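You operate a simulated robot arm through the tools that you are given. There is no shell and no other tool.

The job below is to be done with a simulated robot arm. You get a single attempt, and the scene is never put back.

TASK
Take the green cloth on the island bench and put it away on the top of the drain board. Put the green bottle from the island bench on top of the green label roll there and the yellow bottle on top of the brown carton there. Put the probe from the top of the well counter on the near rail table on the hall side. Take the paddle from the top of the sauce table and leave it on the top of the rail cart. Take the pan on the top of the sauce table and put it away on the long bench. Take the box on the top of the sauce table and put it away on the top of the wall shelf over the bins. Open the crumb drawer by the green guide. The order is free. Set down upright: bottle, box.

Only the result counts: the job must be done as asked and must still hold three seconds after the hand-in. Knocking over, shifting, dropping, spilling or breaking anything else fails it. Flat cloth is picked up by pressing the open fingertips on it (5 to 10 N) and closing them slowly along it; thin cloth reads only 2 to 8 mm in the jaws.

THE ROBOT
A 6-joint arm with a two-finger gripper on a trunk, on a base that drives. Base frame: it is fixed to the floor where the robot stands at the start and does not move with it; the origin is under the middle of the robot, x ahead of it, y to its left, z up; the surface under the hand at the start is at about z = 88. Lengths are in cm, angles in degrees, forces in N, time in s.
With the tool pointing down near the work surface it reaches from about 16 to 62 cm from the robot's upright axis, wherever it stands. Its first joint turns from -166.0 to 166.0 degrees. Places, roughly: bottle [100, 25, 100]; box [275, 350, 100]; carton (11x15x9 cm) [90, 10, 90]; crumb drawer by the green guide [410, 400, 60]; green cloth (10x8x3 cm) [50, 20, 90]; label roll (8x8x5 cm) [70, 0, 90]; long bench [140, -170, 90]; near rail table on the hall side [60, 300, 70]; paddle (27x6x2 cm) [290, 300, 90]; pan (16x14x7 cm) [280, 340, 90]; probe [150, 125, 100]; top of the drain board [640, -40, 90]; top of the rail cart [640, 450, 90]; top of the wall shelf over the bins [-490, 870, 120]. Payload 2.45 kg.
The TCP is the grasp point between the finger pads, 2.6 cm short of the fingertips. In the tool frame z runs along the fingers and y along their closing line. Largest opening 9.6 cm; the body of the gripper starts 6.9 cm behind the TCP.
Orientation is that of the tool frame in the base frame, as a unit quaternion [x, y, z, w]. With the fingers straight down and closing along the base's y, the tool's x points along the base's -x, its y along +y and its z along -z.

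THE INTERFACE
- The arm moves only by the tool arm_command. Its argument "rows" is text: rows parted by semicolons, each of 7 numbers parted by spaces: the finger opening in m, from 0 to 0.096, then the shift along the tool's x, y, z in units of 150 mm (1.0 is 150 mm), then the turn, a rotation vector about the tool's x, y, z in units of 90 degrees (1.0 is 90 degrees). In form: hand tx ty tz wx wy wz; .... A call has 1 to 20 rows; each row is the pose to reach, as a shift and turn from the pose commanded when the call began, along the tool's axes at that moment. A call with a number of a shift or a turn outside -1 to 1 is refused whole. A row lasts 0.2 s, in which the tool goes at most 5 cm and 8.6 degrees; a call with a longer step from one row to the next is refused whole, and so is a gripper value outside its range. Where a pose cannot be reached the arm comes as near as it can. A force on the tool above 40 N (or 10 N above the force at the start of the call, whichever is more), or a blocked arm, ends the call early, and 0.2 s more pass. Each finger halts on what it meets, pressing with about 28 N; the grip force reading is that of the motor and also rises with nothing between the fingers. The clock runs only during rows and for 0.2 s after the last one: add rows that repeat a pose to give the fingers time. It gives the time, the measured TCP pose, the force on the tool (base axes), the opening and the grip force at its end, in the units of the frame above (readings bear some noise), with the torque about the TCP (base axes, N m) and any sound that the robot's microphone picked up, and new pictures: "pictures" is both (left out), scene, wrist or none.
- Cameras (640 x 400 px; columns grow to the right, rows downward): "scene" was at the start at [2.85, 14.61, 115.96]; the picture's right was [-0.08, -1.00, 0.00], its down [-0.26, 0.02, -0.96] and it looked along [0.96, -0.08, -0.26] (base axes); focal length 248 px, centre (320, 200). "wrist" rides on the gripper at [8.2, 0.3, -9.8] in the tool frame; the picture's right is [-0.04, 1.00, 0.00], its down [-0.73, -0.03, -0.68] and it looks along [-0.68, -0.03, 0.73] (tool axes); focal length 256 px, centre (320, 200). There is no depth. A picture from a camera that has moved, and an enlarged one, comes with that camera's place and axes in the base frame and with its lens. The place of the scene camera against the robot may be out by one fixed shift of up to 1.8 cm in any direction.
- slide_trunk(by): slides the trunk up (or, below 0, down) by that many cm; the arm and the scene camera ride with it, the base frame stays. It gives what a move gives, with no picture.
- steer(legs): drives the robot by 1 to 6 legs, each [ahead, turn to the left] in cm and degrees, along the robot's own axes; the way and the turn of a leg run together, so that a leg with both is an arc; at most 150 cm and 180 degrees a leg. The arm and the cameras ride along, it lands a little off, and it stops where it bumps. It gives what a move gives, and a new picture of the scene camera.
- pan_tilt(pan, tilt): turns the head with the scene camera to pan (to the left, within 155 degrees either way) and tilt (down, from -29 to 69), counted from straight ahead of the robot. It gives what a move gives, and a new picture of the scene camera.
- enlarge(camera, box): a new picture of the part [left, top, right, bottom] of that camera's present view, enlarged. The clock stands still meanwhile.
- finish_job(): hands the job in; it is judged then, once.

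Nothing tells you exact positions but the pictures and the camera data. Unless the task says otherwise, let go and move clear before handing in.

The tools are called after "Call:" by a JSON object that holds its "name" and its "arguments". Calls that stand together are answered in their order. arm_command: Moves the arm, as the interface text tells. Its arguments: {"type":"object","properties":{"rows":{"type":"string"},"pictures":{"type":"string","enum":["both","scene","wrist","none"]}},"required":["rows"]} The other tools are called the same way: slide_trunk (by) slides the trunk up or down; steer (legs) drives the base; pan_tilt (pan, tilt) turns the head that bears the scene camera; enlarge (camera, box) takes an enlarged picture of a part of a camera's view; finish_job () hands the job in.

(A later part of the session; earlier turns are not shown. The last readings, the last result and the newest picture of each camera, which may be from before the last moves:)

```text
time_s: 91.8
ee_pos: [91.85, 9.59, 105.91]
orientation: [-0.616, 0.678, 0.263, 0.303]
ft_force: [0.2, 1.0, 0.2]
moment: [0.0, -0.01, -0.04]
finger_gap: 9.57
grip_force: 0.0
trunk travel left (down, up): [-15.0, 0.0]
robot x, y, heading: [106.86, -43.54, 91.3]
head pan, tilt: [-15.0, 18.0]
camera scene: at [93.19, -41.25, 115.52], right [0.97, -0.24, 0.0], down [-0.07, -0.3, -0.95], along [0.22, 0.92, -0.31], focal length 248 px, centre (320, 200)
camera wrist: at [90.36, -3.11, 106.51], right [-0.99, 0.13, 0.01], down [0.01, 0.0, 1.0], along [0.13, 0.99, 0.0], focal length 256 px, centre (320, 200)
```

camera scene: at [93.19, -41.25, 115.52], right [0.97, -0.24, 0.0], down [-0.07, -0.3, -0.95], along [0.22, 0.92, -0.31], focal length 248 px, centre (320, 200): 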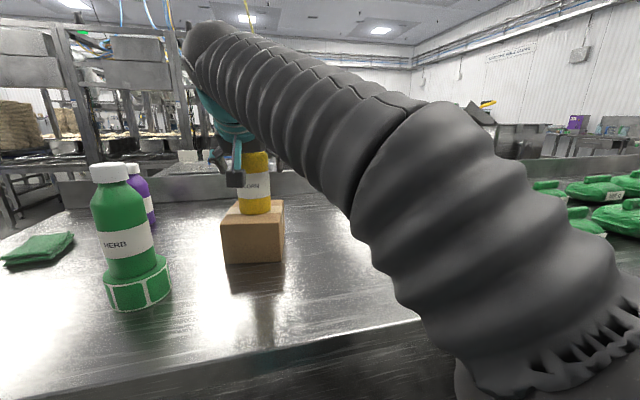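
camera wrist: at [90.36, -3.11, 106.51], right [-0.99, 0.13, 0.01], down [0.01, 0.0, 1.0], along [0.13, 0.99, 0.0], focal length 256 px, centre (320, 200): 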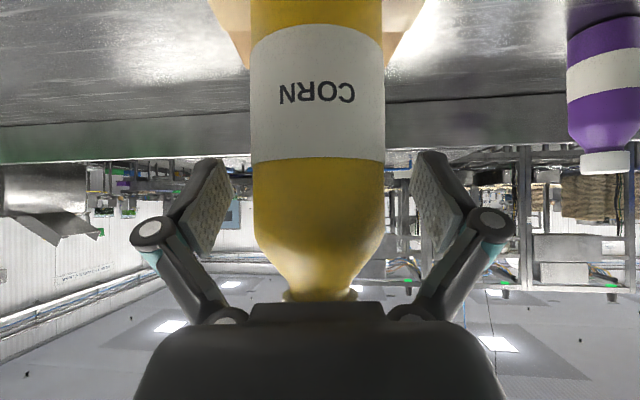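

The yellow bottle stands on the carton. I will back the hand out, then look at everything.

Call:
{"name": "arm_command", "arguments": {"rows": "0.096 0.12 0.002 -0.13 0 0 0; 0.096 0.276 0.005 -0.3 0 0 0; 0.096 0.432 0.008 -0.467 0 0 0; 0.096 0.588 0.011 -0.635 0 0 0; 0.096 0.588 0.011 -0.635 0 0 0", "pictures": "both"}}

```text
time_s: 93.0
ee_pos: [90.52, -3.37, 105.92]
orientation: [-0.618, 0.677, 0.263, 0.301]
ft_force: [-0.6, 1.0, 0.2]
moment: [-0.01, -0.02, 0.02]
finger_gap: 9.59
grip_force: 0.1
trunk travel left (down, up): [-15.0, 0.0]
robot x, y, heading: [106.69, -43.34, 91.5]
head pan, tilt: [-15.0, 18.0]
camera scene: at [93.2, -41.24, 115.52], right [0.97, -0.24, 0.0], down [-0.07, -0.3, -0.95], along [0.22, 0.92, -0.31], focal length 248 px, centre (320, 200)
camera wrist: at [88.94, -16.05, 106.55], right [-0.99, 0.13, 0.01], down [0.01, 0.0, 1.0], along [0.13, 0.99, 0.0], focal length 256 px, centre (320, 200)
```

scene: 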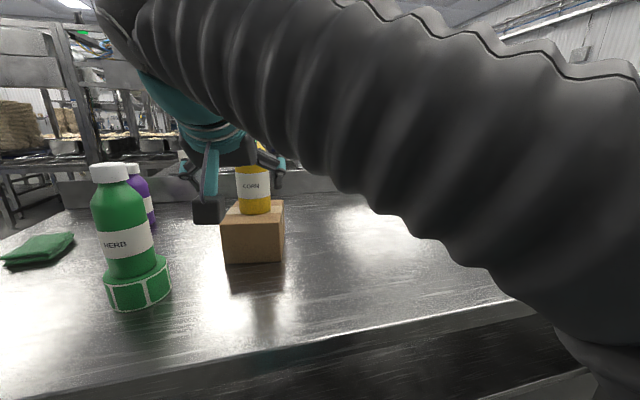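
wrist: 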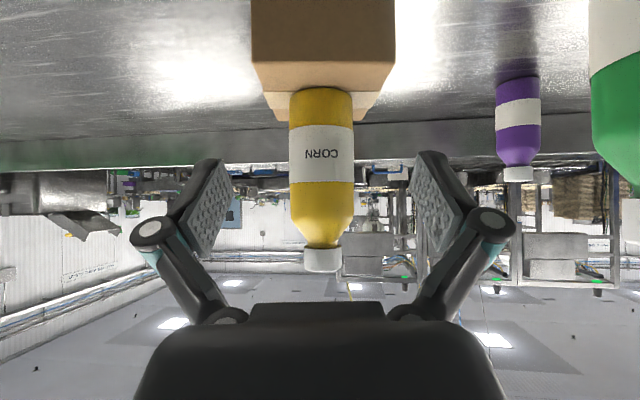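

Both bottles are placed. Next I will fetch the cloth from the bench's end, where I started; first I tuck the hand up in front of the robot for driving.

Call:
{"name": "arm_command", "arguments": {"rows": "0.096 -0.12 -0.1 -0.15 0 0 0; 0.096 -0.2 -0.38 -0.26 0 0 0; 0.096 -0.25 -0.66 -0.34 0 0 0; 0.096 -0.31 -0.94 -0.42 0 0 0; 0.096 -0.31 -0.957 -0.427 0 0 0; 0.096 -0.31 -0.957 -0.427 0 0 0", "pictures": "scene"}}

```text
time_s: 94.4
ee_pos: [104.68, -6.33, 114.07]
orientation: [-0.617, 0.677, 0.264, 0.302]
ft_force: [-0.6, 0.5, -0.1]
moment: [-0.04, -0.02, -0.01]
finger_gap: 9.59
grip_force: 0.1
trunk travel left (down, up): [-15.0, 0.0]
robot x, y, heading: [106.96, -43.77, 91.5]
head pan, tilt: [-15.0, 18.0]
camera scene: at [93.2, -41.25, 115.52], right [0.97, -0.24, 0.0], down [-0.07, -0.3, -0.95], along [0.22, 0.92, -0.31], focal length 248 px, centre (320, 200)
```

scene: 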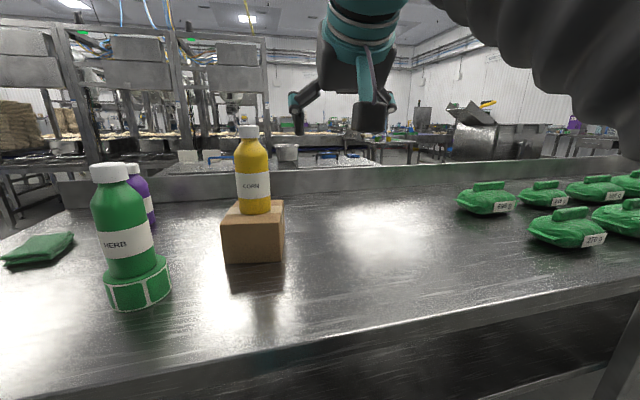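

Both stacks stand well. I will drive back around to the bench's near end.

Call:
{"name": "steer", "arguments": {"legs": [[-28, 0], [0, 89], [122, 0], [0, -90], [72, 0], [0, -90]]}}

```text
time_s: 117.1
ee_pos: [19.47, 1.96, 114.0]
orientation: [0.038, 0.915, -0.026, 0.4]
ft_force: [-1.3, -0.1, 0.0]
moment: [-0.04, -0.02, -0.01]
finger_gap: 9.62
grip_force: 0.1
trunk travel left (down, up): [-15.0, 0.0]
robot x, y, heading: [-17.87, -0.66, 2.2]
head pan, tilt: [-15.0, 18.0]
camera scene: at [-15.76, 12.07, 115.52], right [-0.22, -0.97, 0.0], down [-0.3, 0.07, -0.95], along [0.93, -0.21, -0.31], focal length 248 px, centre (320, 200)
```

scene: 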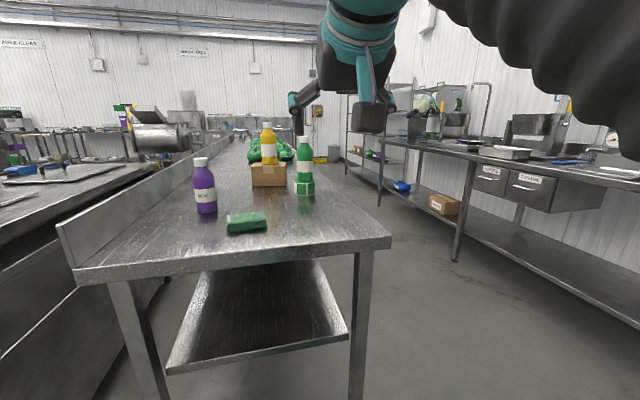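

I am back near the end of the bench and the cloth is ahead-left. I will move forward to the starting spot.

Call:
{"name": "steer", "arguments": {"legs": [[17, 0]]}}

Call:
{"name": "enlarge", "arguments": {"camera": "scene", "box": [180, 160, 340, 300]}}

```text
time_s: 118.5
ee_pos: [36.81, 2.5, 113.97]
orientation: [0.039, 0.915, -0.026, 0.4]
ft_force: [-0.3, -0.9, -0.6]
moment: [0.04, 0.01, 0.01]
finger_gap: 9.6
grip_force: 0.0
trunk travel left (down, up): [-15.0, 0.0]
robot x, y, heading: [-0.69, -0.56, 1.8]
head pan, tilt: [-15.0, 18.0]
camera scene: at [1.6, 12.67, 115.52], right [-0.23, -0.97, 0.0], down [-0.3, 0.07, -0.95], along [0.93, -0.21, -0.31], focal length 248 px, centre (320, 200)
```

scene: 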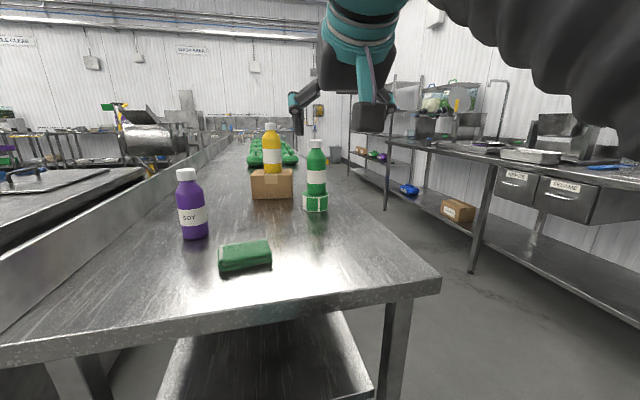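

```text
2.86 times, centred on (260, 230) of scene
camera zoom: at [1.6, 12.67, 115.52], right [-0.23, -0.97, 0.0], down [-0.3, 0.07, -0.95], along [0.93, -0.21, -0.31], focal length 709 px, centre (491, 114)
```

zoom: 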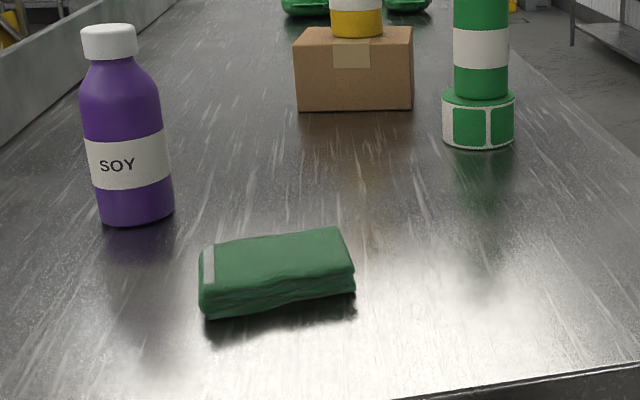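

The cloth is about 7 by 10 cm, centred near (47.5, 17), with its short side along x. I will bring the hand straight down near it, then yaw 90° so the fingers close along x.

Call:
{"name": "arm_command", "arguments": {"rows": "0.096 0.052 0.116 0.162 0 0.088 0; 0.096 0.103 0.232 0.324 0 0.176 0; 0.096 0.155 0.349 0.487 0 0.264 0; 0.096 0.207 0.465 0.649 0 0.351 0; 0.096 0.258 0.581 0.811 0 0.439 0; 0.096 0.31 0.697 0.973 0 0.527 0; 0.096 0.31 0.697 0.973 0 0.527 0", "pictures": "both"}}

```text
time_s: 120.1
ee_pos: [45.26, 11.87, 99.99]
orientation: [0.045, 0.999, -0.007, -0.001]
ft_force: [0.2, 0.3, 0.0]
moment: [0.01, -0.02, -0.05]
finger_gap: 9.61
grip_force: 0.2
out of reach, approached as far as the arm can: row 6, 7
trunk travel left (down, up): [-15.0, 0.0]
robot x, y, heading: [-0.3, -0.36, 2.1]
head pan, tilt: [-15.0, 18.0]
camera scene: at [1.6, 12.67, 115.52], right [-0.23, -0.97, 0.0], down [-0.3, 0.07, -0.95], along [0.93, -0.21, -0.31], focal length 248 px, centre (320, 200)
camera wrist: at [37.2, 13.05, 109.73], right [0.13, 0.99, -0.01], down [0.73, -0.09, 0.68], along [0.67, -0.1, -0.74], focal length 256 px, centre (320, 200)
```

scene: 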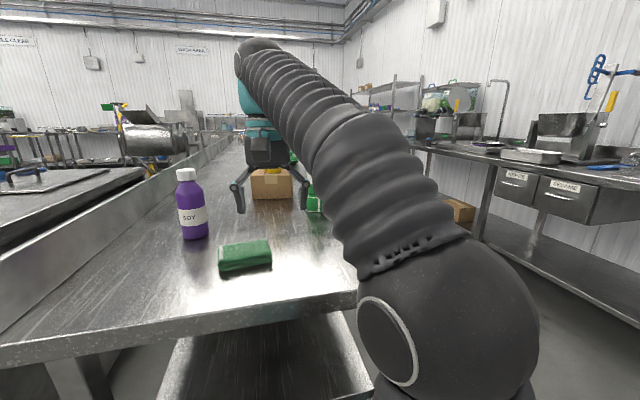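
wrist: 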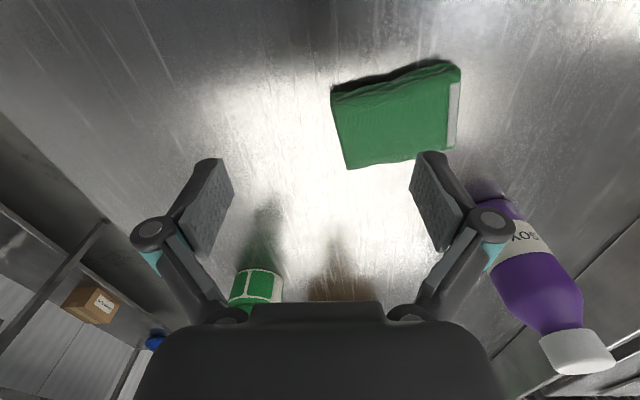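

The wrist view gives the cloth's centre at (47.2, 17.4), turned about 4.5°. I will yaw the hand about 100° in two steps over it, staying high.

Call:
{"name": "arm_command", "arguments": {"rows": "0.096 -0.01 0.032 0.03 0 0 -0.092; 0.096 -0.02 0.064 0.03 0 0 -0.185; 0.096 -0.03 0.096 0.03 0 0 -0.277; 0.096 -0.04 0.128 0.03 0 0 -0.369; 0.096 -0.05 0.16 0.03 0 0 -0.462; 0.096 -0.05 0.192 0.03 0 0 -0.554; 0.096 -0.05 0.192 0.03 0 0 -0.554", "pictures": "none"}}

Call:
{"name": "arm_command", "arguments": {"rows": "0.096 0 0 0 0 0 -0.092; 0.096 0 0 0 0 0 -0.185; 0.096 0 0 0 0 0 -0.277; 0.096 0 0 0 0 0 -0.369; 0.096 0 0 0 0 0 -0.462; 0.096 0 0 0 0 0 -0.554; 0.096 0 0 0 0 0 -0.554", "pictures": "both"}}

```text
time_s: 121.7
ee_pos: [46.34, 14.79, 99.55]
orientation: [-0.38, 0.925, -0.005, -0.005]
ft_force: [0.2, 0.1, -0.9]
moment: [0.02, 0.03, 0.01]
finger_gap: 9.62
grip_force: 0.1
trunk travel left (down, up): [-15.0, 0.0]
robot x, y, heading: [-0.6, -0.15, 1.8]
head pan, tilt: [-15.0, 18.0]
```

```text
time_s: 123.3
ee_pos: [46.23, 14.68, 99.53]
orientation: [0.735, -0.678, 0.003, 0.007]
ft_force: [-0.6, -1.1, 0.5]
moment: [0.01, 0.03, 0.0]
finger_gap: 9.61
grip_force: 0.0
trunk travel left (down, up): [-15.0, 0.0]
robot x, y, heading: [-0.49, -0.78, 2.1]
head pan, tilt: [-15.0, 18.0]
camera scene: at [1.6, 12.67, 115.52], right [-0.23, -0.97, 0.0], down [-0.3, 0.07, -0.95], along [0.93, -0.21, -0.31], focal length 248 px, centre (320, 200)
camera wrist: at [46.54, 6.63, 109.37], right [-1.0, -0.04, 0.0], down [-0.03, 0.74, 0.67], along [-0.03, 0.67, -0.74], focal length 256 px, centre (320, 200)
```

scene: 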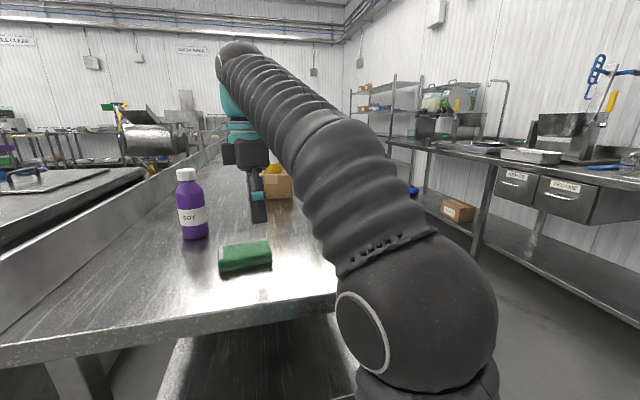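
wrist: 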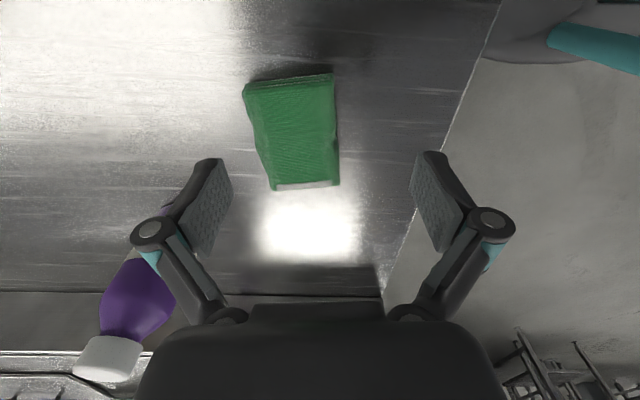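

The cloth's centre is (47.8, 17.5), 6.4 by 9.9 cm and turned 7.5°. I will centre over it, fine-tune the yaw, and descend to just above the bench.

Call:
{"name": "arm_command", "arguments": {"rows": "0.096 -0.09 -0.058 0 0 0 -0.033; 0.096 -0.178 -0.115 0 0 0 -0.033; 0.096 -0.178 -0.115 0.16 0 0 -0.033; 0.096 -0.178 -0.115 0.32 0 0 -0.033; 0.096 -0.178 -0.115 0.469 0 0 -0.033; 0.096 -0.178 -0.115 0.469 0 0 -0.033", "pictures": "both"}}

```text
time_s: 124.7
ee_pos: [47.52, 17.43, 92.43]
orientation: [0.752, -0.659, 0.003, 0.007]
ft_force: [-0.3, -0.1, 0.6]
moment: [-0.02, 0.02, 0.02]
finger_gap: 9.58
grip_force: 0.2
out of reach, approached as far as the arm can: row 1, 2
trunk travel left (down, up): [-15.0, 0.0]
robot x, y, heading: [-0.77, -0.51, 2.1]
head pan, tilt: [-15.0, 18.0]
camera scene: at [1.6, 12.68, 115.52], right [-0.23, -0.97, 0.0], down [-0.3, 0.07, -0.95], along [0.93, -0.21, -0.31], focal length 248 px, centre (320, 200)
camera wrist: at [48.36, 9.41, 102.34], right [-1.0, -0.09, 0.01], down [-0.06, 0.74, 0.67], along [-0.07, 0.67, -0.74], focal length 256 px, centre (320, 200)
```

scene: 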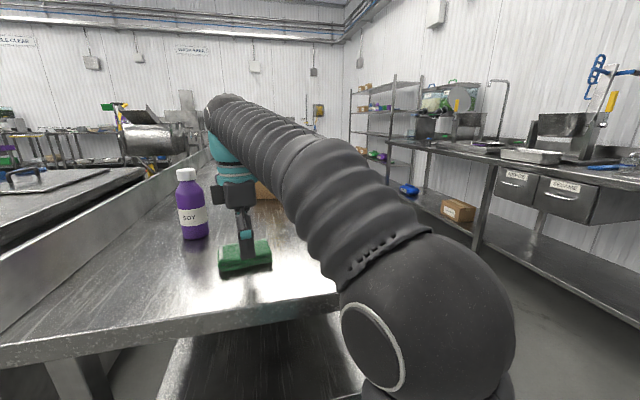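
wrist: 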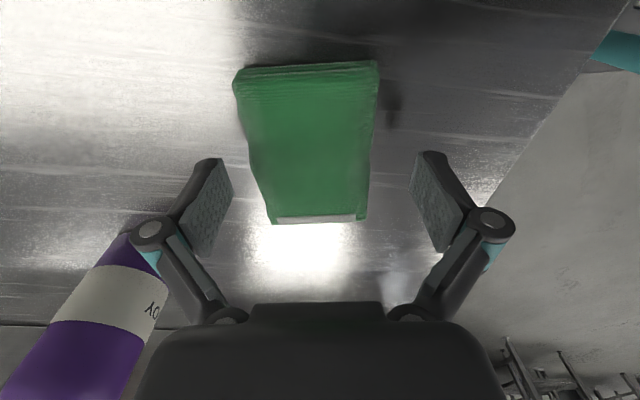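

The cloth is centred between the fingers. I will lower the last 1.5 cm and close slowly.

Call:
{"name": "arm_command", "arguments": {"rows": "0.096 0 0 0.033 0 0 0; 0.096 0 0 0.066 0 0 0; 0.096 0 0 0.1 0 0 0; 0.096 0 0 0.1 0 0 0", "pictures": "none"}}

Call:
{"name": "arm_command", "arguments": {"rows": "0.085 0 0 0 0 0 0; 0.075 0 0 0 0 0 0; 0.065 0 0 0 0 0 0; 0.055 0 0 0 0 0 0; 0.045 0 0 0 0 0 0; 0.035 0 0 0 0 0 0; 0.03 0 0 0 0 0 0; 0.03 0 0 0 0 0 0; 0.03 0 0 0 0 0 0", "pictures": "both"}}

```text
time_s: 125.7
ee_pos: [47.52, 17.29, 90.97]
orientation: [0.752, -0.66, 0.002, 0.007]
ft_force: [-0.8, -0.4, -0.1]
moment: [0.01, -0.02, 0.0]
finger_gap: 9.59
grip_force: 0.0
trunk travel left (down, up): [-15.0, 0.0]
robot x, y, heading: [-0.35, -0.51, 2.2]
head pan, tilt: [-15.0, 18.0]
```

```text
time_s: 127.7
ee_pos: [47.52, 17.28, 90.89]
orientation: [0.751, -0.66, 0.003, 0.006]
ft_force: [0.8, -0.1, 4.9]
moment: [0.0, -0.02, 0.01]
finger_gap: 6.9
grip_force: 28.1
trunk travel left (down, up): [-15.0, 0.0]
robot x, y, heading: [-0.47, -0.21, 2.1]
head pan, tilt: [-15.0, 18.0]
camera scene: at [1.59, 12.67, 115.52], right [-0.23, -0.97, 0.0], down [-0.3, 0.07, -0.95], along [0.93, -0.21, -0.31], focal length 248 px, centre (320, 200)
camera wrist: at [48.39, 9.33, 100.81], right [-1.0, -0.09, 0.01], down [-0.06, 0.74, 0.67], along [-0.07, 0.67, -0.74], focal length 256 px, centre (320, 200)
```

scene: 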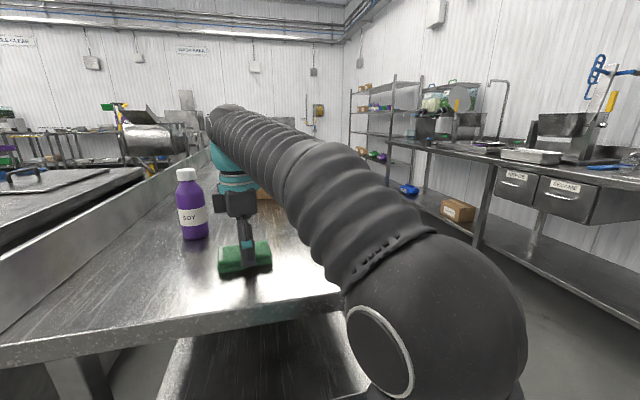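
wrist: 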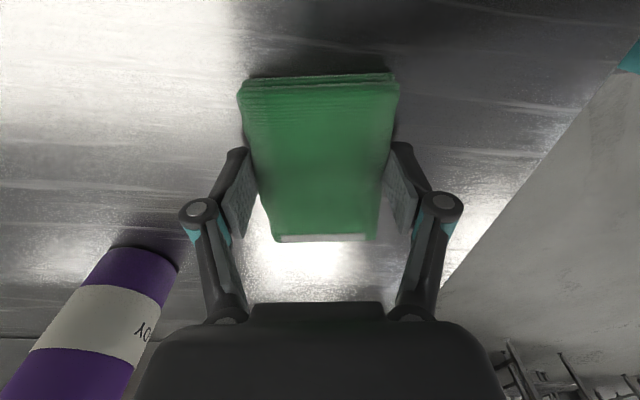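

The folded cloth is held at 6.9 cm. I will lift it gently and check that it comes along.

Call:
{"name": "arm_command", "arguments": {"rows": "0.03 0 0 -0.06 0 0 0; 0.03 0 0 -0.15 0 0 0; 0.03 0 0 -0.25 0 0 0; 0.03 0 0 -0.4 0 0 0; 0.03 0 0 -0.55 0 0 0; 0.03 0 0 -0.55 0 0 0", "pictures": "both"}}

```text
time_s: 129.1
ee_pos: [47.58, 17.49, 99.03]
orientation: [0.752, -0.66, 0.003, 0.005]
ft_force: [-0.2, 0.7, 0.4]
moment: [-0.01, -0.01, 0.0]
finger_gap: 6.93
grip_force: 27.9
out of reach, approached as far as the arm can: row 5, 6
trunk travel left (down, up): [-15.0, 0.0]
robot x, y, heading: [-0.62, -0.34, 2.1]
head pan, tilt: [-15.0, 18.0]
camera scene: at [1.61, 12.68, 115.52], right [-0.23, -0.97, 0.0], down [-0.3, 0.07, -0.95], along [0.93, -0.21, -0.31], focal length 248 px, centre (320, 200)
camera wrist: at [48.31, 9.49, 108.79], right [-1.0, -0.09, 0.0], down [-0.07, 0.74, 0.67], along [-0.06, 0.67, -0.74], focal length 256 px, centre (320, 200)
```

scene: 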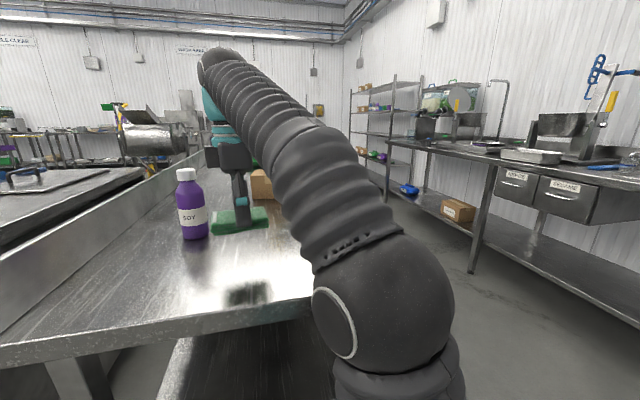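
wrist: 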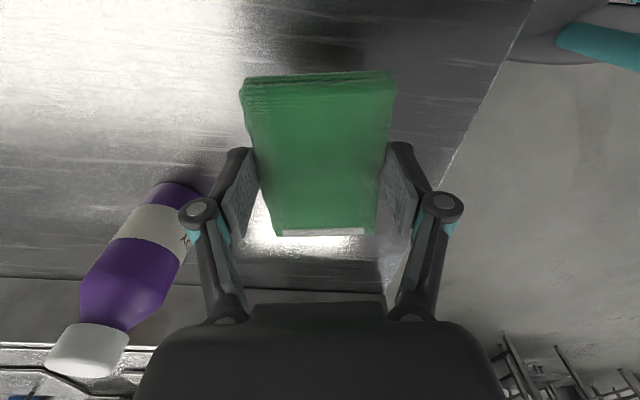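

The cloth is held at z = 99. I will pull it in close to the robot for driving.

Call:
{"name": "arm_command", "arguments": {"rows": "0.03 0.187 0.167 -0.02 0 0 0; 0.03 0.374 0.335 -0.02 0 0 0; 0.03 0.561 0.502 -0.02 0 0 0; 0.03 0.748 0.67 -0.02 0 0 0; 0.03 0.935 0.837 -0.02 0 0 0; 0.03 0.935 0.837 -0.02 0 0 0", "pictures": "scene"}}

```text
time_s: 130.5
ee_pos: [37.07, 1.79, 99.38]
orientation: [0.751, -0.66, 0.003, 0.007]
ft_force: [-0.4, -0.6, -0.1]
moment: [-0.02, -0.02, 0.01]
finger_gap: 6.89
grip_force: 28.1
trunk travel left (down, up): [-15.0, 0.0]
robot x, y, heading: [-0.72, -0.61, 2.1]
head pan, tilt: [-15.0, 18.0]
camera scene: at [1.6, 12.67, 115.52], right [-0.23, -0.97, 0.0], down [-0.3, 0.07, -0.95], along [0.93, -0.21, -0.31], focal length 248 px, centre (320, 200)
```

scene: 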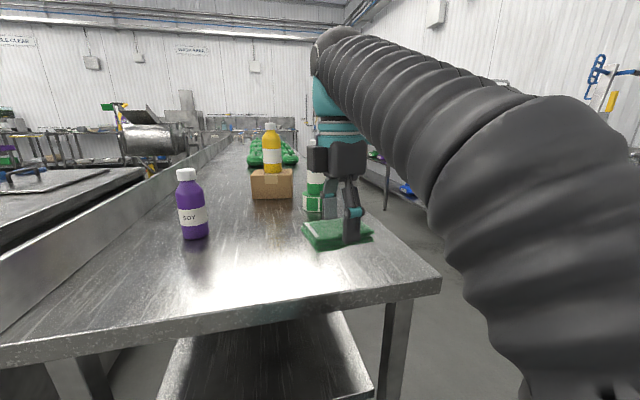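

The cloth is secure in front of the robot. I will drive out to the right aisle and along it.

Call:
{"name": "steer", "arguments": {"legs": [[-20, 0], [0, -92], [75, 0], [0, 90], [150, 0], [120, 0]]}}

```text
time_s: 156.3
ee_pos: [288.65, -73.93, 99.46]
orientation: [0.741, -0.671, 0.003, 0.007]
ft_force: [-0.4, 0.3, -0.9]
moment: [0.0, -0.04, 0.0]
finger_gap: 6.87
grip_force: 28.5
trunk travel left (down, up): [-15.0, 0.0]
robot x, y, heading: [251.13, -74.97, 0.5]
head pan, tilt: [-15.0, 18.0]
camera scene: at [253.54, -62.06, 115.52], right [-0.26, -0.97, 0.0], down [-0.3, 0.08, -0.95], along [0.92, -0.24, -0.31], focal length 248 px, centre (320, 200)
```

scene: 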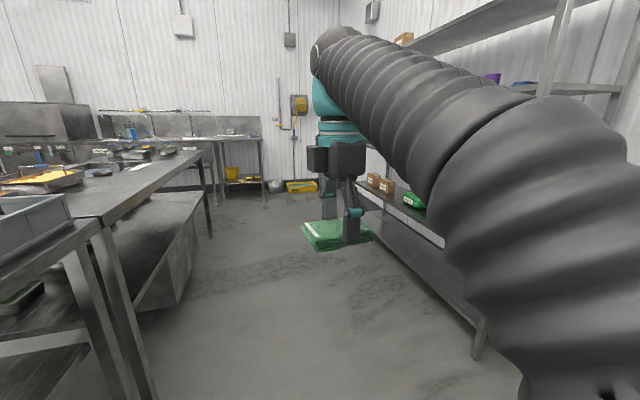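

I am at (251, -75) in the aisle. I will look ahead-left to find the drain board near the far wall.

Call:
{"name": "pan_tilt", "arguments": {"pan": 10, "tilt": 10}}

Call:
{"name": "enlarge", "arguments": {"camera": "scene", "box": [180, 100, 460, 275]}}

```text
time_s: 157.2
ee_pos: [288.54, -73.88, 99.56]
orientation: [0.741, -0.672, 0.003, 0.008]
ft_force: [-0.2, -0.1, 0.4]
moment: [0.03, 0.04, 0.01]
finger_gap: 6.88
grip_force: 27.3
trunk travel left (down, up): [-15.0, 0.0]
robot x, y, heading: [250.66, -74.67, 0.2]
head pan, tilt: [10.0, 10.0]
camera scene: at [253.68, -58.04, 116.82], right [0.18, -0.98, 0.0], down [-0.17, -0.03, -0.98], along [0.97, 0.17, -0.17], focal length 248 px, centre (320, 200)
```

scene: 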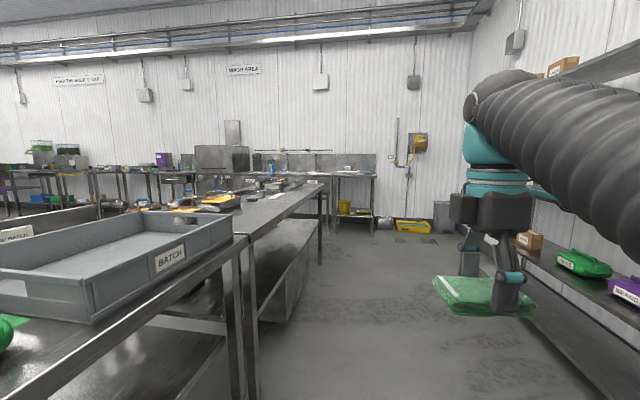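

```text
2.29 times, centred on (320, 188) of scene
camera zoom: at [253.68, -58.04, 116.82], right [0.18, -0.98, 0.0], down [-0.17, -0.03, -0.98], along [0.97, 0.17, -0.17], focal length 567 px, centre (320, 229)
```

zoom: 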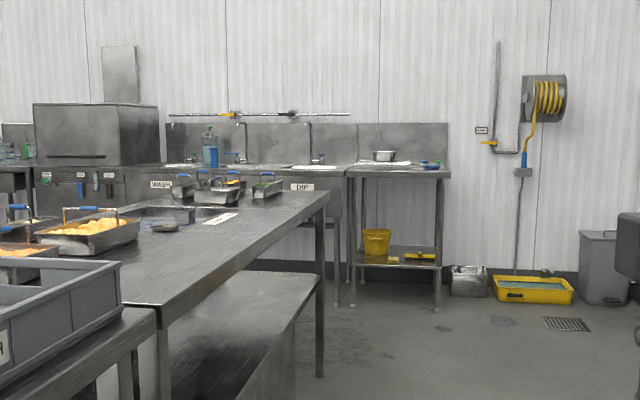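

The drain board is the table end to the right of the sinks, with a bowl and a blue-green thing on it. I will drive further along the aisle toward it.

Call:
{"name": "steer", "arguments": {"legs": [[150, 0], [120, 1]]}}

Call:
{"name": "enlarge", "arguments": {"camera": "scene", "box": [200, 120, 480, 295]}}

```text
time_s: 170.2
ee_pos: [556.57, -66.43, 99.64]
orientation: [0.754, -0.657, 0.003, 0.007]
ft_force: [-0.4, 0.2, -0.3]
moment: [-0.02, 0.0, 0.0]
finger_gap: 6.92
grip_force: 27.8
trunk travel left (down, up): [-15.0, 0.0]
robot x, y, heading: [518.97, -68.9, 2.2]
head pan, tilt: [10.0, 10.0]
camera scene: at [521.02, -51.84, 116.82], right [0.21, -0.98, 0.0], down [-0.17, -0.04, -0.98], along [0.96, 0.21, -0.17], focal length 248 px, centre (320, 200)
```

scene: 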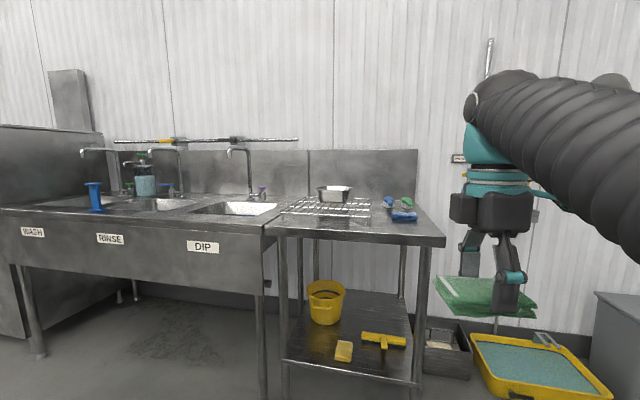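

```text
2.29 times, centred on (340, 208) of scene
camera zoom: at [521.02, -51.84, 116.82], right [0.21, -0.98, 0.0], down [-0.17, -0.04, -0.98], along [0.96, 0.21, -0.17], focal length 567 px, centre (274, 183)
```

zoom: 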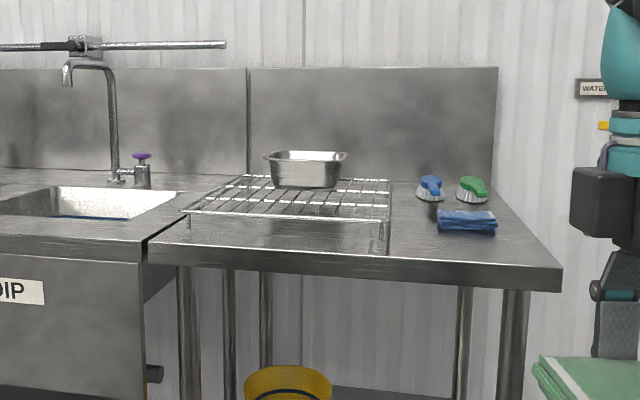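

The drain board top spans y from -13 to -75 with its front edge near x = 605. There is a wire rack on the left and a blue cloth and brushes at right rear, so I will put the cloth at the free front-right spot around (612.5, -63.5). Driving closer.

Call:
{"name": "steer", "arguments": {"legs": [[44, 0]]}}

Call:
{"name": "pan_tilt", "arguments": {"pan": -5, "tilt": 25}}

```text
time_s: 172.9
ee_pos: [599.86, -64.34, 99.62]
orientation: [0.757, -0.653, 0.003, 0.007]
ft_force: [-0.1, -0.2, 0.4]
moment: [0.0, 0.03, -0.01]
finger_gap: 6.93
grip_force: 28.0
trunk travel left (down, up): [-15.0, 0.0]
robot x, y, heading: [562.4, -66.96, 3.0]
head pan, tilt: [10.0, 10.0]
camera scene: at [564.18, -49.86, 116.82], right [0.22, -0.97, 0.0], down [-0.17, -0.04, -0.98], along [0.96, 0.22, -0.17], focal length 248 px, centre (320, 200)
```

scene: 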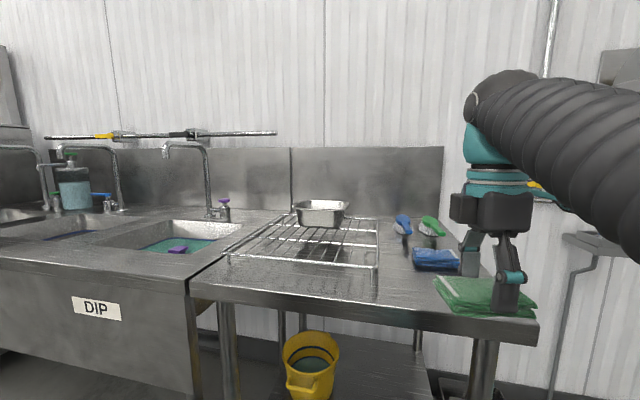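

```text
time_s: 173.7
ee_pos: [599.75, -64.21, 99.57]
orientation: [0.757, -0.654, 0.003, 0.007]
ft_force: [-0.1, -0.3, -0.5]
moment: [0.04, -0.02, 0.0]
finger_gap: 6.9
grip_force: 27.3
trunk travel left (down, up): [-15.0, 0.0]
robot x, y, heading: [562.46, -66.83, 2.9]
head pan, tilt: [-5.0, 25.0]
camera scene: at [564.33, -52.27, 114.39], right [-0.04, -1.0, 0.0], down [-0.42, 0.02, -0.91], along [0.91, -0.03, -0.42], focal length 248 px, centre (320, 200)
```

scene: 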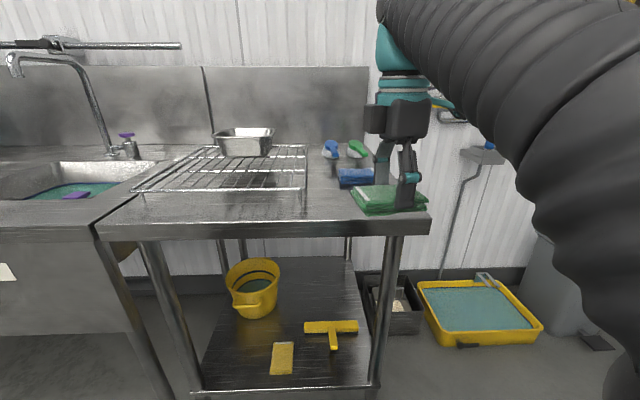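

Two views put the drain board's top near z = 88 with its front edge at about x = 612, so the free spot is centred near (620.5, -64). I will advance 8 cm more so it's comfortably in reach.

Call:
{"name": "steer", "arguments": {"legs": [[8, 0]]}}

Call:
{"name": "enlarge", "arguments": {"camera": "scene", "box": [260, 120, 480, 260]}}

```text
time_s: 174.7
ee_pos: [607.98, -63.8, 99.73]
orientation: [0.758, -0.653, 0.003, 0.007]
ft_force: [0.8, 0.1, -0.6]
moment: [-0.01, 0.01, -0.02]
finger_gap: 6.89
grip_force: 28.1
trunk travel left (down, up): [-15.0, 0.0]
robot x, y, heading: [570.3, -66.45, 2.8]
head pan, tilt: [-5.0, 25.0]
camera scene: at [572.44, -51.87, 114.38], right [-0.04, -1.0, 0.0], down [-0.42, 0.02, -0.91], along [0.91, -0.03, -0.42], focal length 248 px, centre (320, 200)
```

scene: 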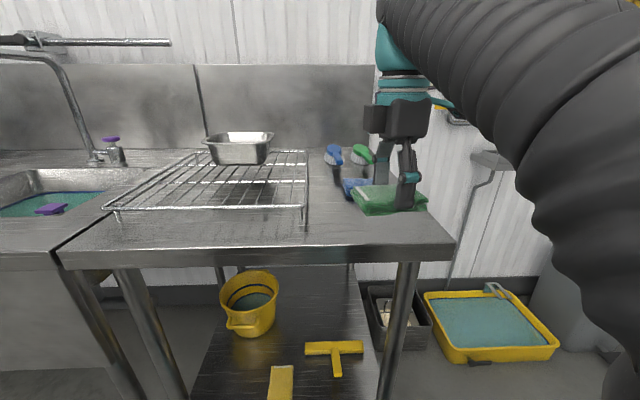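

```text
2.86 times, centred on (370, 190) of scene
camera zoom: at [572.44, -51.87, 114.38], right [-0.04, -1.0, 0.0], down [-0.42, 0.02, -0.91], along [0.91, -0.03, -0.42], focal length 709 px, centre (177, 229)
```

zoom: 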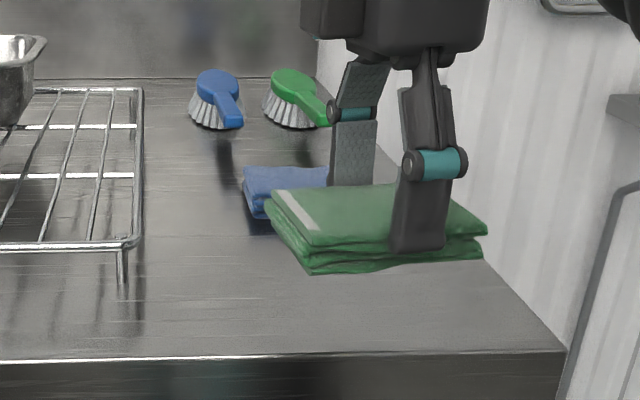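

Using the best pair of views, the top is at z = 90 and the front edge at x = 605, which matches the rough data. I will place the cloth centred at about (613.5, -64), moving over and lowering to just above the surface.

Call:
{"name": "arm_command", "arguments": {"rows": "0.03 0.03 -0.18 0 0 0 0; 0.03 0.061 -0.364 0 0 0 0; 0.03 0.061 -0.364 0.2 0 0 0; 0.03 0.061 -0.364 0.36 0 0 0; 0.03 0.061 -0.364 0.399 0 0 0; 0.03 0.061 -0.364 0.399 0 0 0", "pictures": "both"}}

Call:
{"name": "enlarge", "arguments": {"camera": "scene", "box": [260, 120, 480, 260]}}

```text
time_s: 176.1
ee_pos: [613.33, -64.0, 93.64]
orientation: [0.757, -0.653, 0.003, 0.007]
ft_force: [0.5, 0.0, 1.0]
moment: [-0.02, 0.0, 0.01]
finger_gap: 6.91
grip_force: 28.7
trunk travel left (down, up): [-15.0, 0.0]
robot x, y, heading: [570.55, -66.67, 2.9]
head pan, tilt: [-5.0, 25.0]
camera scene: at [572.44, -51.87, 114.38], right [-0.04, -1.0, 0.0], down [-0.42, 0.02, -0.91], along [0.91, -0.03, -0.42], focal length 248 px, centre (320, 200)
camera wrist: at [614.29, -72.01, 103.51], right [-0.99, -0.11, 0.01], down [-0.07, 0.74, 0.67], along [-0.08, 0.66, -0.74], focal length 256 px, centre (320, 200)
```

scene: 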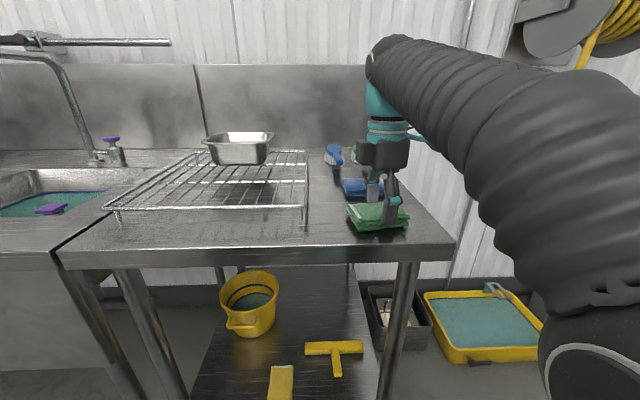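
wrist: 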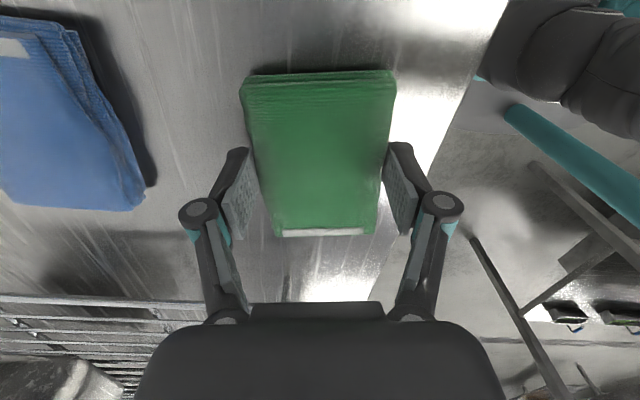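

```text
2.86 times, centred on (370, 190) of scene
camera zoom: at [572.44, -51.87, 114.38], right [-0.04, -1.0, 0.0], down [-0.42, 0.02, -0.91], along [0.91, -0.03, -0.42], focal length 709 px, centre (177, 229)
```

zoom: 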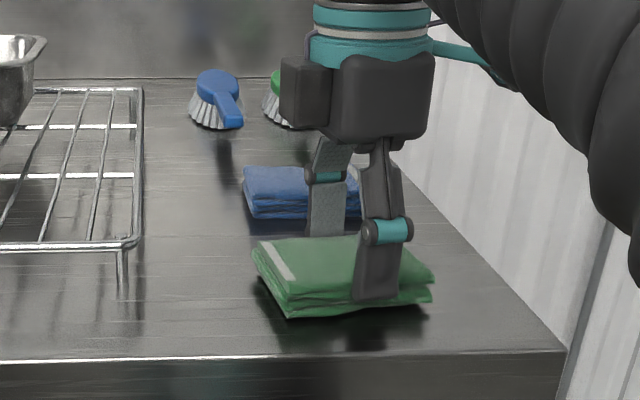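

The spot is clear all round. I will shift 1 cm further in, then lower until contact.

Call:
{"name": "arm_command", "arguments": {"rows": "0.03 0.0098 -0.066 0 0 0 0; 0.03 0.0098 -0.066 0.02 0 0 0; 0.03 0.0098 -0.066 0.04 0 0 0; 0.03 0.0098 -0.066 0.05 0 0 0; 0.03 0.0098 -0.066 0.05 0 0 0", "pictures": "none"}}

```text
time_s: 177.3
ee_pos: [614.35, -64.0, 92.81]
orientation: [0.757, -0.654, 0.004, 0.007]
ft_force: [0.0, 1.9, 28.7]
moment: [0.04, -0.05, 0.01]
finger_gap: 6.94
grip_force: 28.0
trunk travel left (down, up): [-15.0, 0.0]
robot x, y, heading: [570.68, -66.38, 2.9]
head pan, tilt: [-5.0, 25.0]
```

It is in contact with the board. I will ease up slightly and open the fingers.

Call:
{"name": "arm_command", "arguments": {"rows": "0.03 0 0 -0.006 0 0 0; 0.07 0 0 -0.006 0 0 0; 0.078 0 0 -0.006 0 0 0; 0.088 0 0 -0.006 0 0 0; 0.096 0 0 -0.006 0 0 0; 0.096 0 0 -0.006 0 0 0", "pictures": "wrist"}}

```text
time_s: 178.7
ee_pos: [614.49, -64.07, 92.94]
orientation: [0.757, -0.653, 0.003, 0.007]
ft_force: [-0.2, -0.4, -0.8]
moment: [0.03, -0.01, 0.0]
finger_gap: 9.6
grip_force: 0.1
trunk travel left (down, up): [-15.0, 0.0]
robot x, y, heading: [570.32, -66.69, 2.8]
head pan, tilt: [-5.0, 25.0]
camera wrist: at [615.35, -72.05, 102.69], right [-0.99, -0.11, 0.01], down [-0.07, 0.74, 0.67], along [-0.08, 0.66, -0.74], focal length 256 px, centre (320, 200)
```

wrist: 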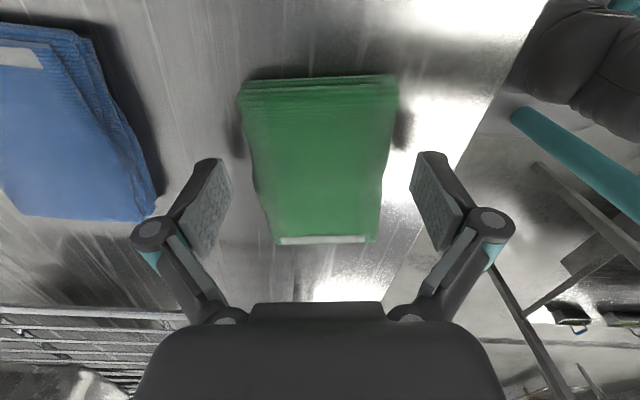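

The cloth is released and lies flat. I will raise the hand straight up, then pull back and check.

Call:
{"name": "arm_command", "arguments": {"rows": "0.096 0 0 -0.1 0 0 0; 0.096 0 0 -0.25 0 0 0; 0.096 0 0 -0.4 0 0 0; 0.096 0 0 -0.44 0 0 0; 0.096 0 0.2 -0.44 0 0 0; 0.096 0 0.4 -0.44 0 0 0; 0.096 0 0.4 -0.44 0 0 0", "pictures": "scene"}}

```text
time_s: 180.3
ee_pos: [608.41, -64.7, 99.67]
orientation: [0.757, -0.653, 0.003, 0.007]
ft_force: [0.7, -0.4, 0.2]
moment: [0.01, -0.02, 0.02]
finger_gap: 9.59
grip_force: 0.0
trunk travel left (down, up): [-15.0, 0.0]
robot x, y, heading: [570.23, -66.37, 2.7]
head pan, tilt: [-5.0, 25.0]
camera scene: at [572.44, -51.87, 114.38], right [-0.04, -1.0, 0.0], down [-0.42, 0.02, -0.91], along [0.91, -0.03, -0.42], focal length 248 px, centre (320, 200)
```

scene: 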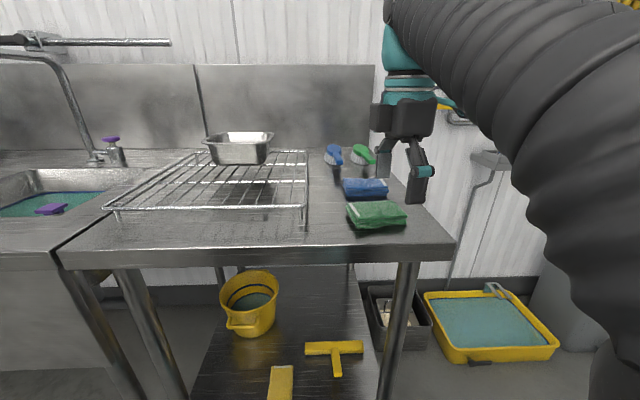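

The cloth lies on the drain board and nothing else moved. I will turn the hand back and stow it before driving on.

Call:
{"name": "arm_command", "arguments": {"rows": "0.096 0 0 0 0 0 0.09; 0.096 0 0 0 0 0 0.18; 0.096 0 0 0 0 0 0.27; 0.096 0 0 0 0 0 0.36; 0.096 0 0 0 0 0 0.45; 0.096 0 0 0 0 0 0.54; 0.096 0 0 0 0 0 0.54", "pictures": "none"}}

Call:
{"name": "arm_command", "arguments": {"rows": "0.096 0 0 0 0 0 0.09; 0.096 0 0 0 0 0 0.18; 0.096 0 0 0 0 0 0.27; 0.096 0 0 0 0 0 0.36; 0.096 0 0 0 0 0 0.45; 0.096 0 0 0 0 0 0.51; 0.096 0 0 0 0 0 0.51", "pictures": "none"}}

Call:
{"name": "arm_command", "arguments": {"rows": "0.096 0 0 0 0 -0.09 0; 0.096 0 0 0 0 -0.18 0; 0.096 0 0 0 0 -0.27 0; 0.096 0 0 0 0 -0.36 0; 0.096 0 0 0 0 -0.45 0; 0.096 0 0 0 0 -0.5 0; 0.096 0 0 -0.3 0 -0.5 0; 0.096 0.1 0 -0.6 0 -0.5 0; 0.096 0.15 0 -0.93 0 -0.5 0; 0.096 0.15 0 -0.93 0 -0.5 0", "pictures": "scene"}}

```text
time_s: 181.9
ee_pos: [608.57, -64.86, 99.61]
orientation: [-0.42, 0.908, -0.005, -0.006]
ft_force: [0.7, 0.1, -0.6]
moment: [-0.01, 0.0, 0.05]
finger_gap: 9.59
grip_force: 0.0
trunk travel left (down, up): [-15.0, 0.0]
robot x, y, heading: [570.47, -66.69, 3.0]
head pan, tilt: [-5.0, 25.0]
```

```text
time_s: 183.5
ee_pos: [608.57, -64.7, 99.53]
orientation: [-0.033, 0.999, -0.007, -0.003]
ft_force: [0.2, -0.5, -0.8]
moment: [0.01, 0.0, 0.0]
finger_gap: 9.61
grip_force: 0.1
trunk travel left (down, up): [-15.0, 0.0]
robot x, y, heading: [570.85, -66.57, 2.7]
head pan, tilt: [-5.0, 25.0]
```

```text
time_s: 185.7
ee_pos: [606.49, -64.71, 113.5]
orientation: [-0.033, 0.924, 0.005, 0.381]
ft_force: [-0.2, 0.4, 0.9]
moment: [-0.01, 0.01, -0.03]
finger_gap: 9.62
grip_force: 0.0
trunk travel left (down, up): [-15.0, 0.0]
robot x, y, heading: [570.55, -66.69, 2.9]
head pan, tilt: [-5.0, 25.0]
camera scene: at [572.43, -51.87, 114.38], right [-0.04, -1.0, 0.0], down [-0.42, 0.02, -0.91], along [0.91, -0.03, -0.42], focal length 248 px, centre (320, 200)
```

scene: 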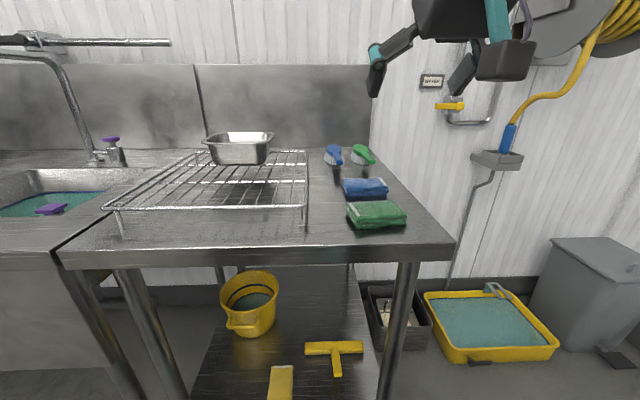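

The hand is stowed. I will back up and look left along the gap between the middle table and the sinks.

Call:
{"name": "steer", "arguments": {"legs": [[-28, 0]]}}

Call:
{"name": "pan_tilt", "arguments": {"pan": 90, "tilt": 18}}

Call:
{"name": "pan_tilt", "arguments": {"pan": 130, "tilt": 18}}

```text
time_s: 187.7
ee_pos: [578.39, -65.94, 113.48]
orientation: [-0.036, 0.924, 0.007, 0.38]
ft_force: [1.2, -0.1, -0.5]
moment: [-0.03, 0.0, 0.0]
finger_gap: 9.61
grip_force: 0.1
trunk travel left (down, up): [-15.0, 0.0]
robot x, y, heading: [542.45, -67.99, 3.2]
head pan, tilt: [-5.0, 25.0]
camera scene: at [544.28, -53.32, 114.38], right [-0.03, -1.0, 0.0], down [-0.42, 0.01, -0.91], along [0.91, -0.03, -0.42], focal length 248 px, centre (320, 200)
```

scene: 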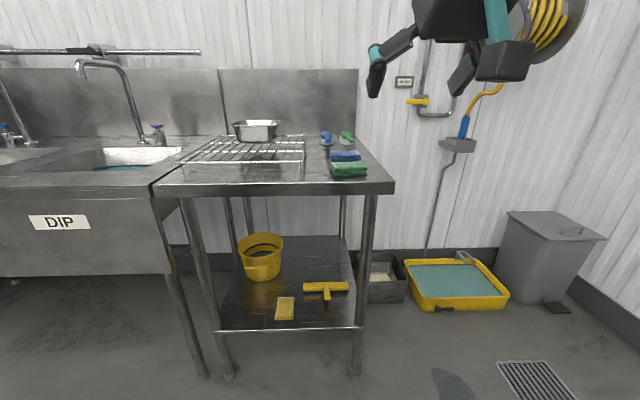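

```text
time_s: 189.4
ee_pos: [578.5, -66.0, 113.59]
orientation: [-0.035, 0.924, 0.006, 0.38]
ft_force: [-0.2, 0.5, 0.5]
moment: [0.03, 0.03, 0.03]
finger_gap: 9.58
grip_force: 0.1
trunk travel left (down, up): [-15.0, 0.0]
robot x, y, heading: [542.35, -68.17, 3.3]
head pan, tilt: [90.0, 18.0]
camera scene: at [534.58, -43.69, 115.52], right [1.0, 0.05, 0.0], down [0.02, -0.31, -0.95], along [-0.05, 0.95, -0.31], focal length 248 px, centre (320, 200)
```

scene: 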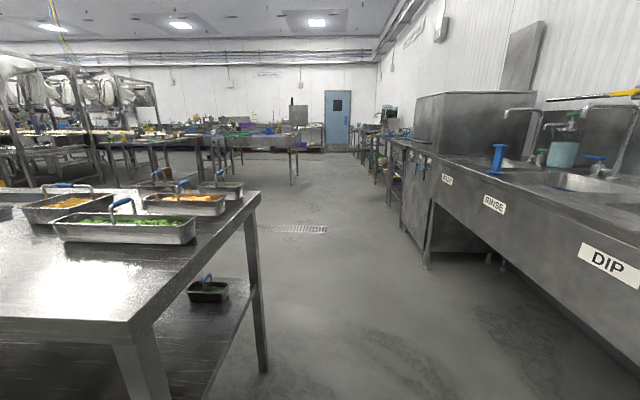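

```text
time_s: 190.5
ee_pos: [578.35, -66.08, 113.58]
orientation: [-0.035, 0.924, 0.007, 0.38]
ft_force: [-0.5, 0.0, 0.1]
moment: [0.0, -0.03, -0.02]
finger_gap: 9.6
grip_force: 0.0
trunk travel left (down, up): [-15.0, 0.0]
robot x, y, heading: [542.4, -68.09, 3.1]
head pan, tilt: [130.0, 18.0]
camera scene: at [528.71, -46.18, 115.52], right [0.73, 0.68, 0.0], down [0.21, -0.23, -0.95], along [-0.65, 0.7, -0.31], focal length 248 px, centre (320, 200)
```

scene: 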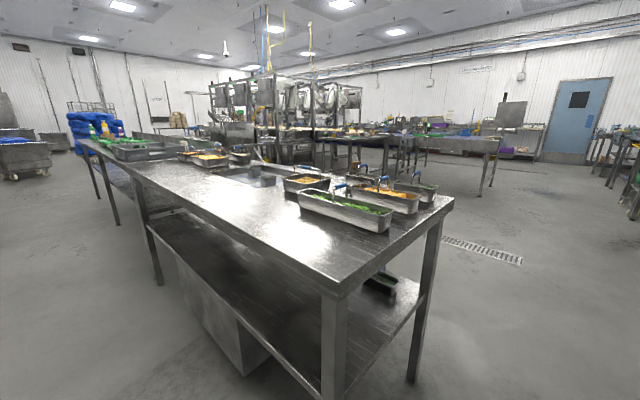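

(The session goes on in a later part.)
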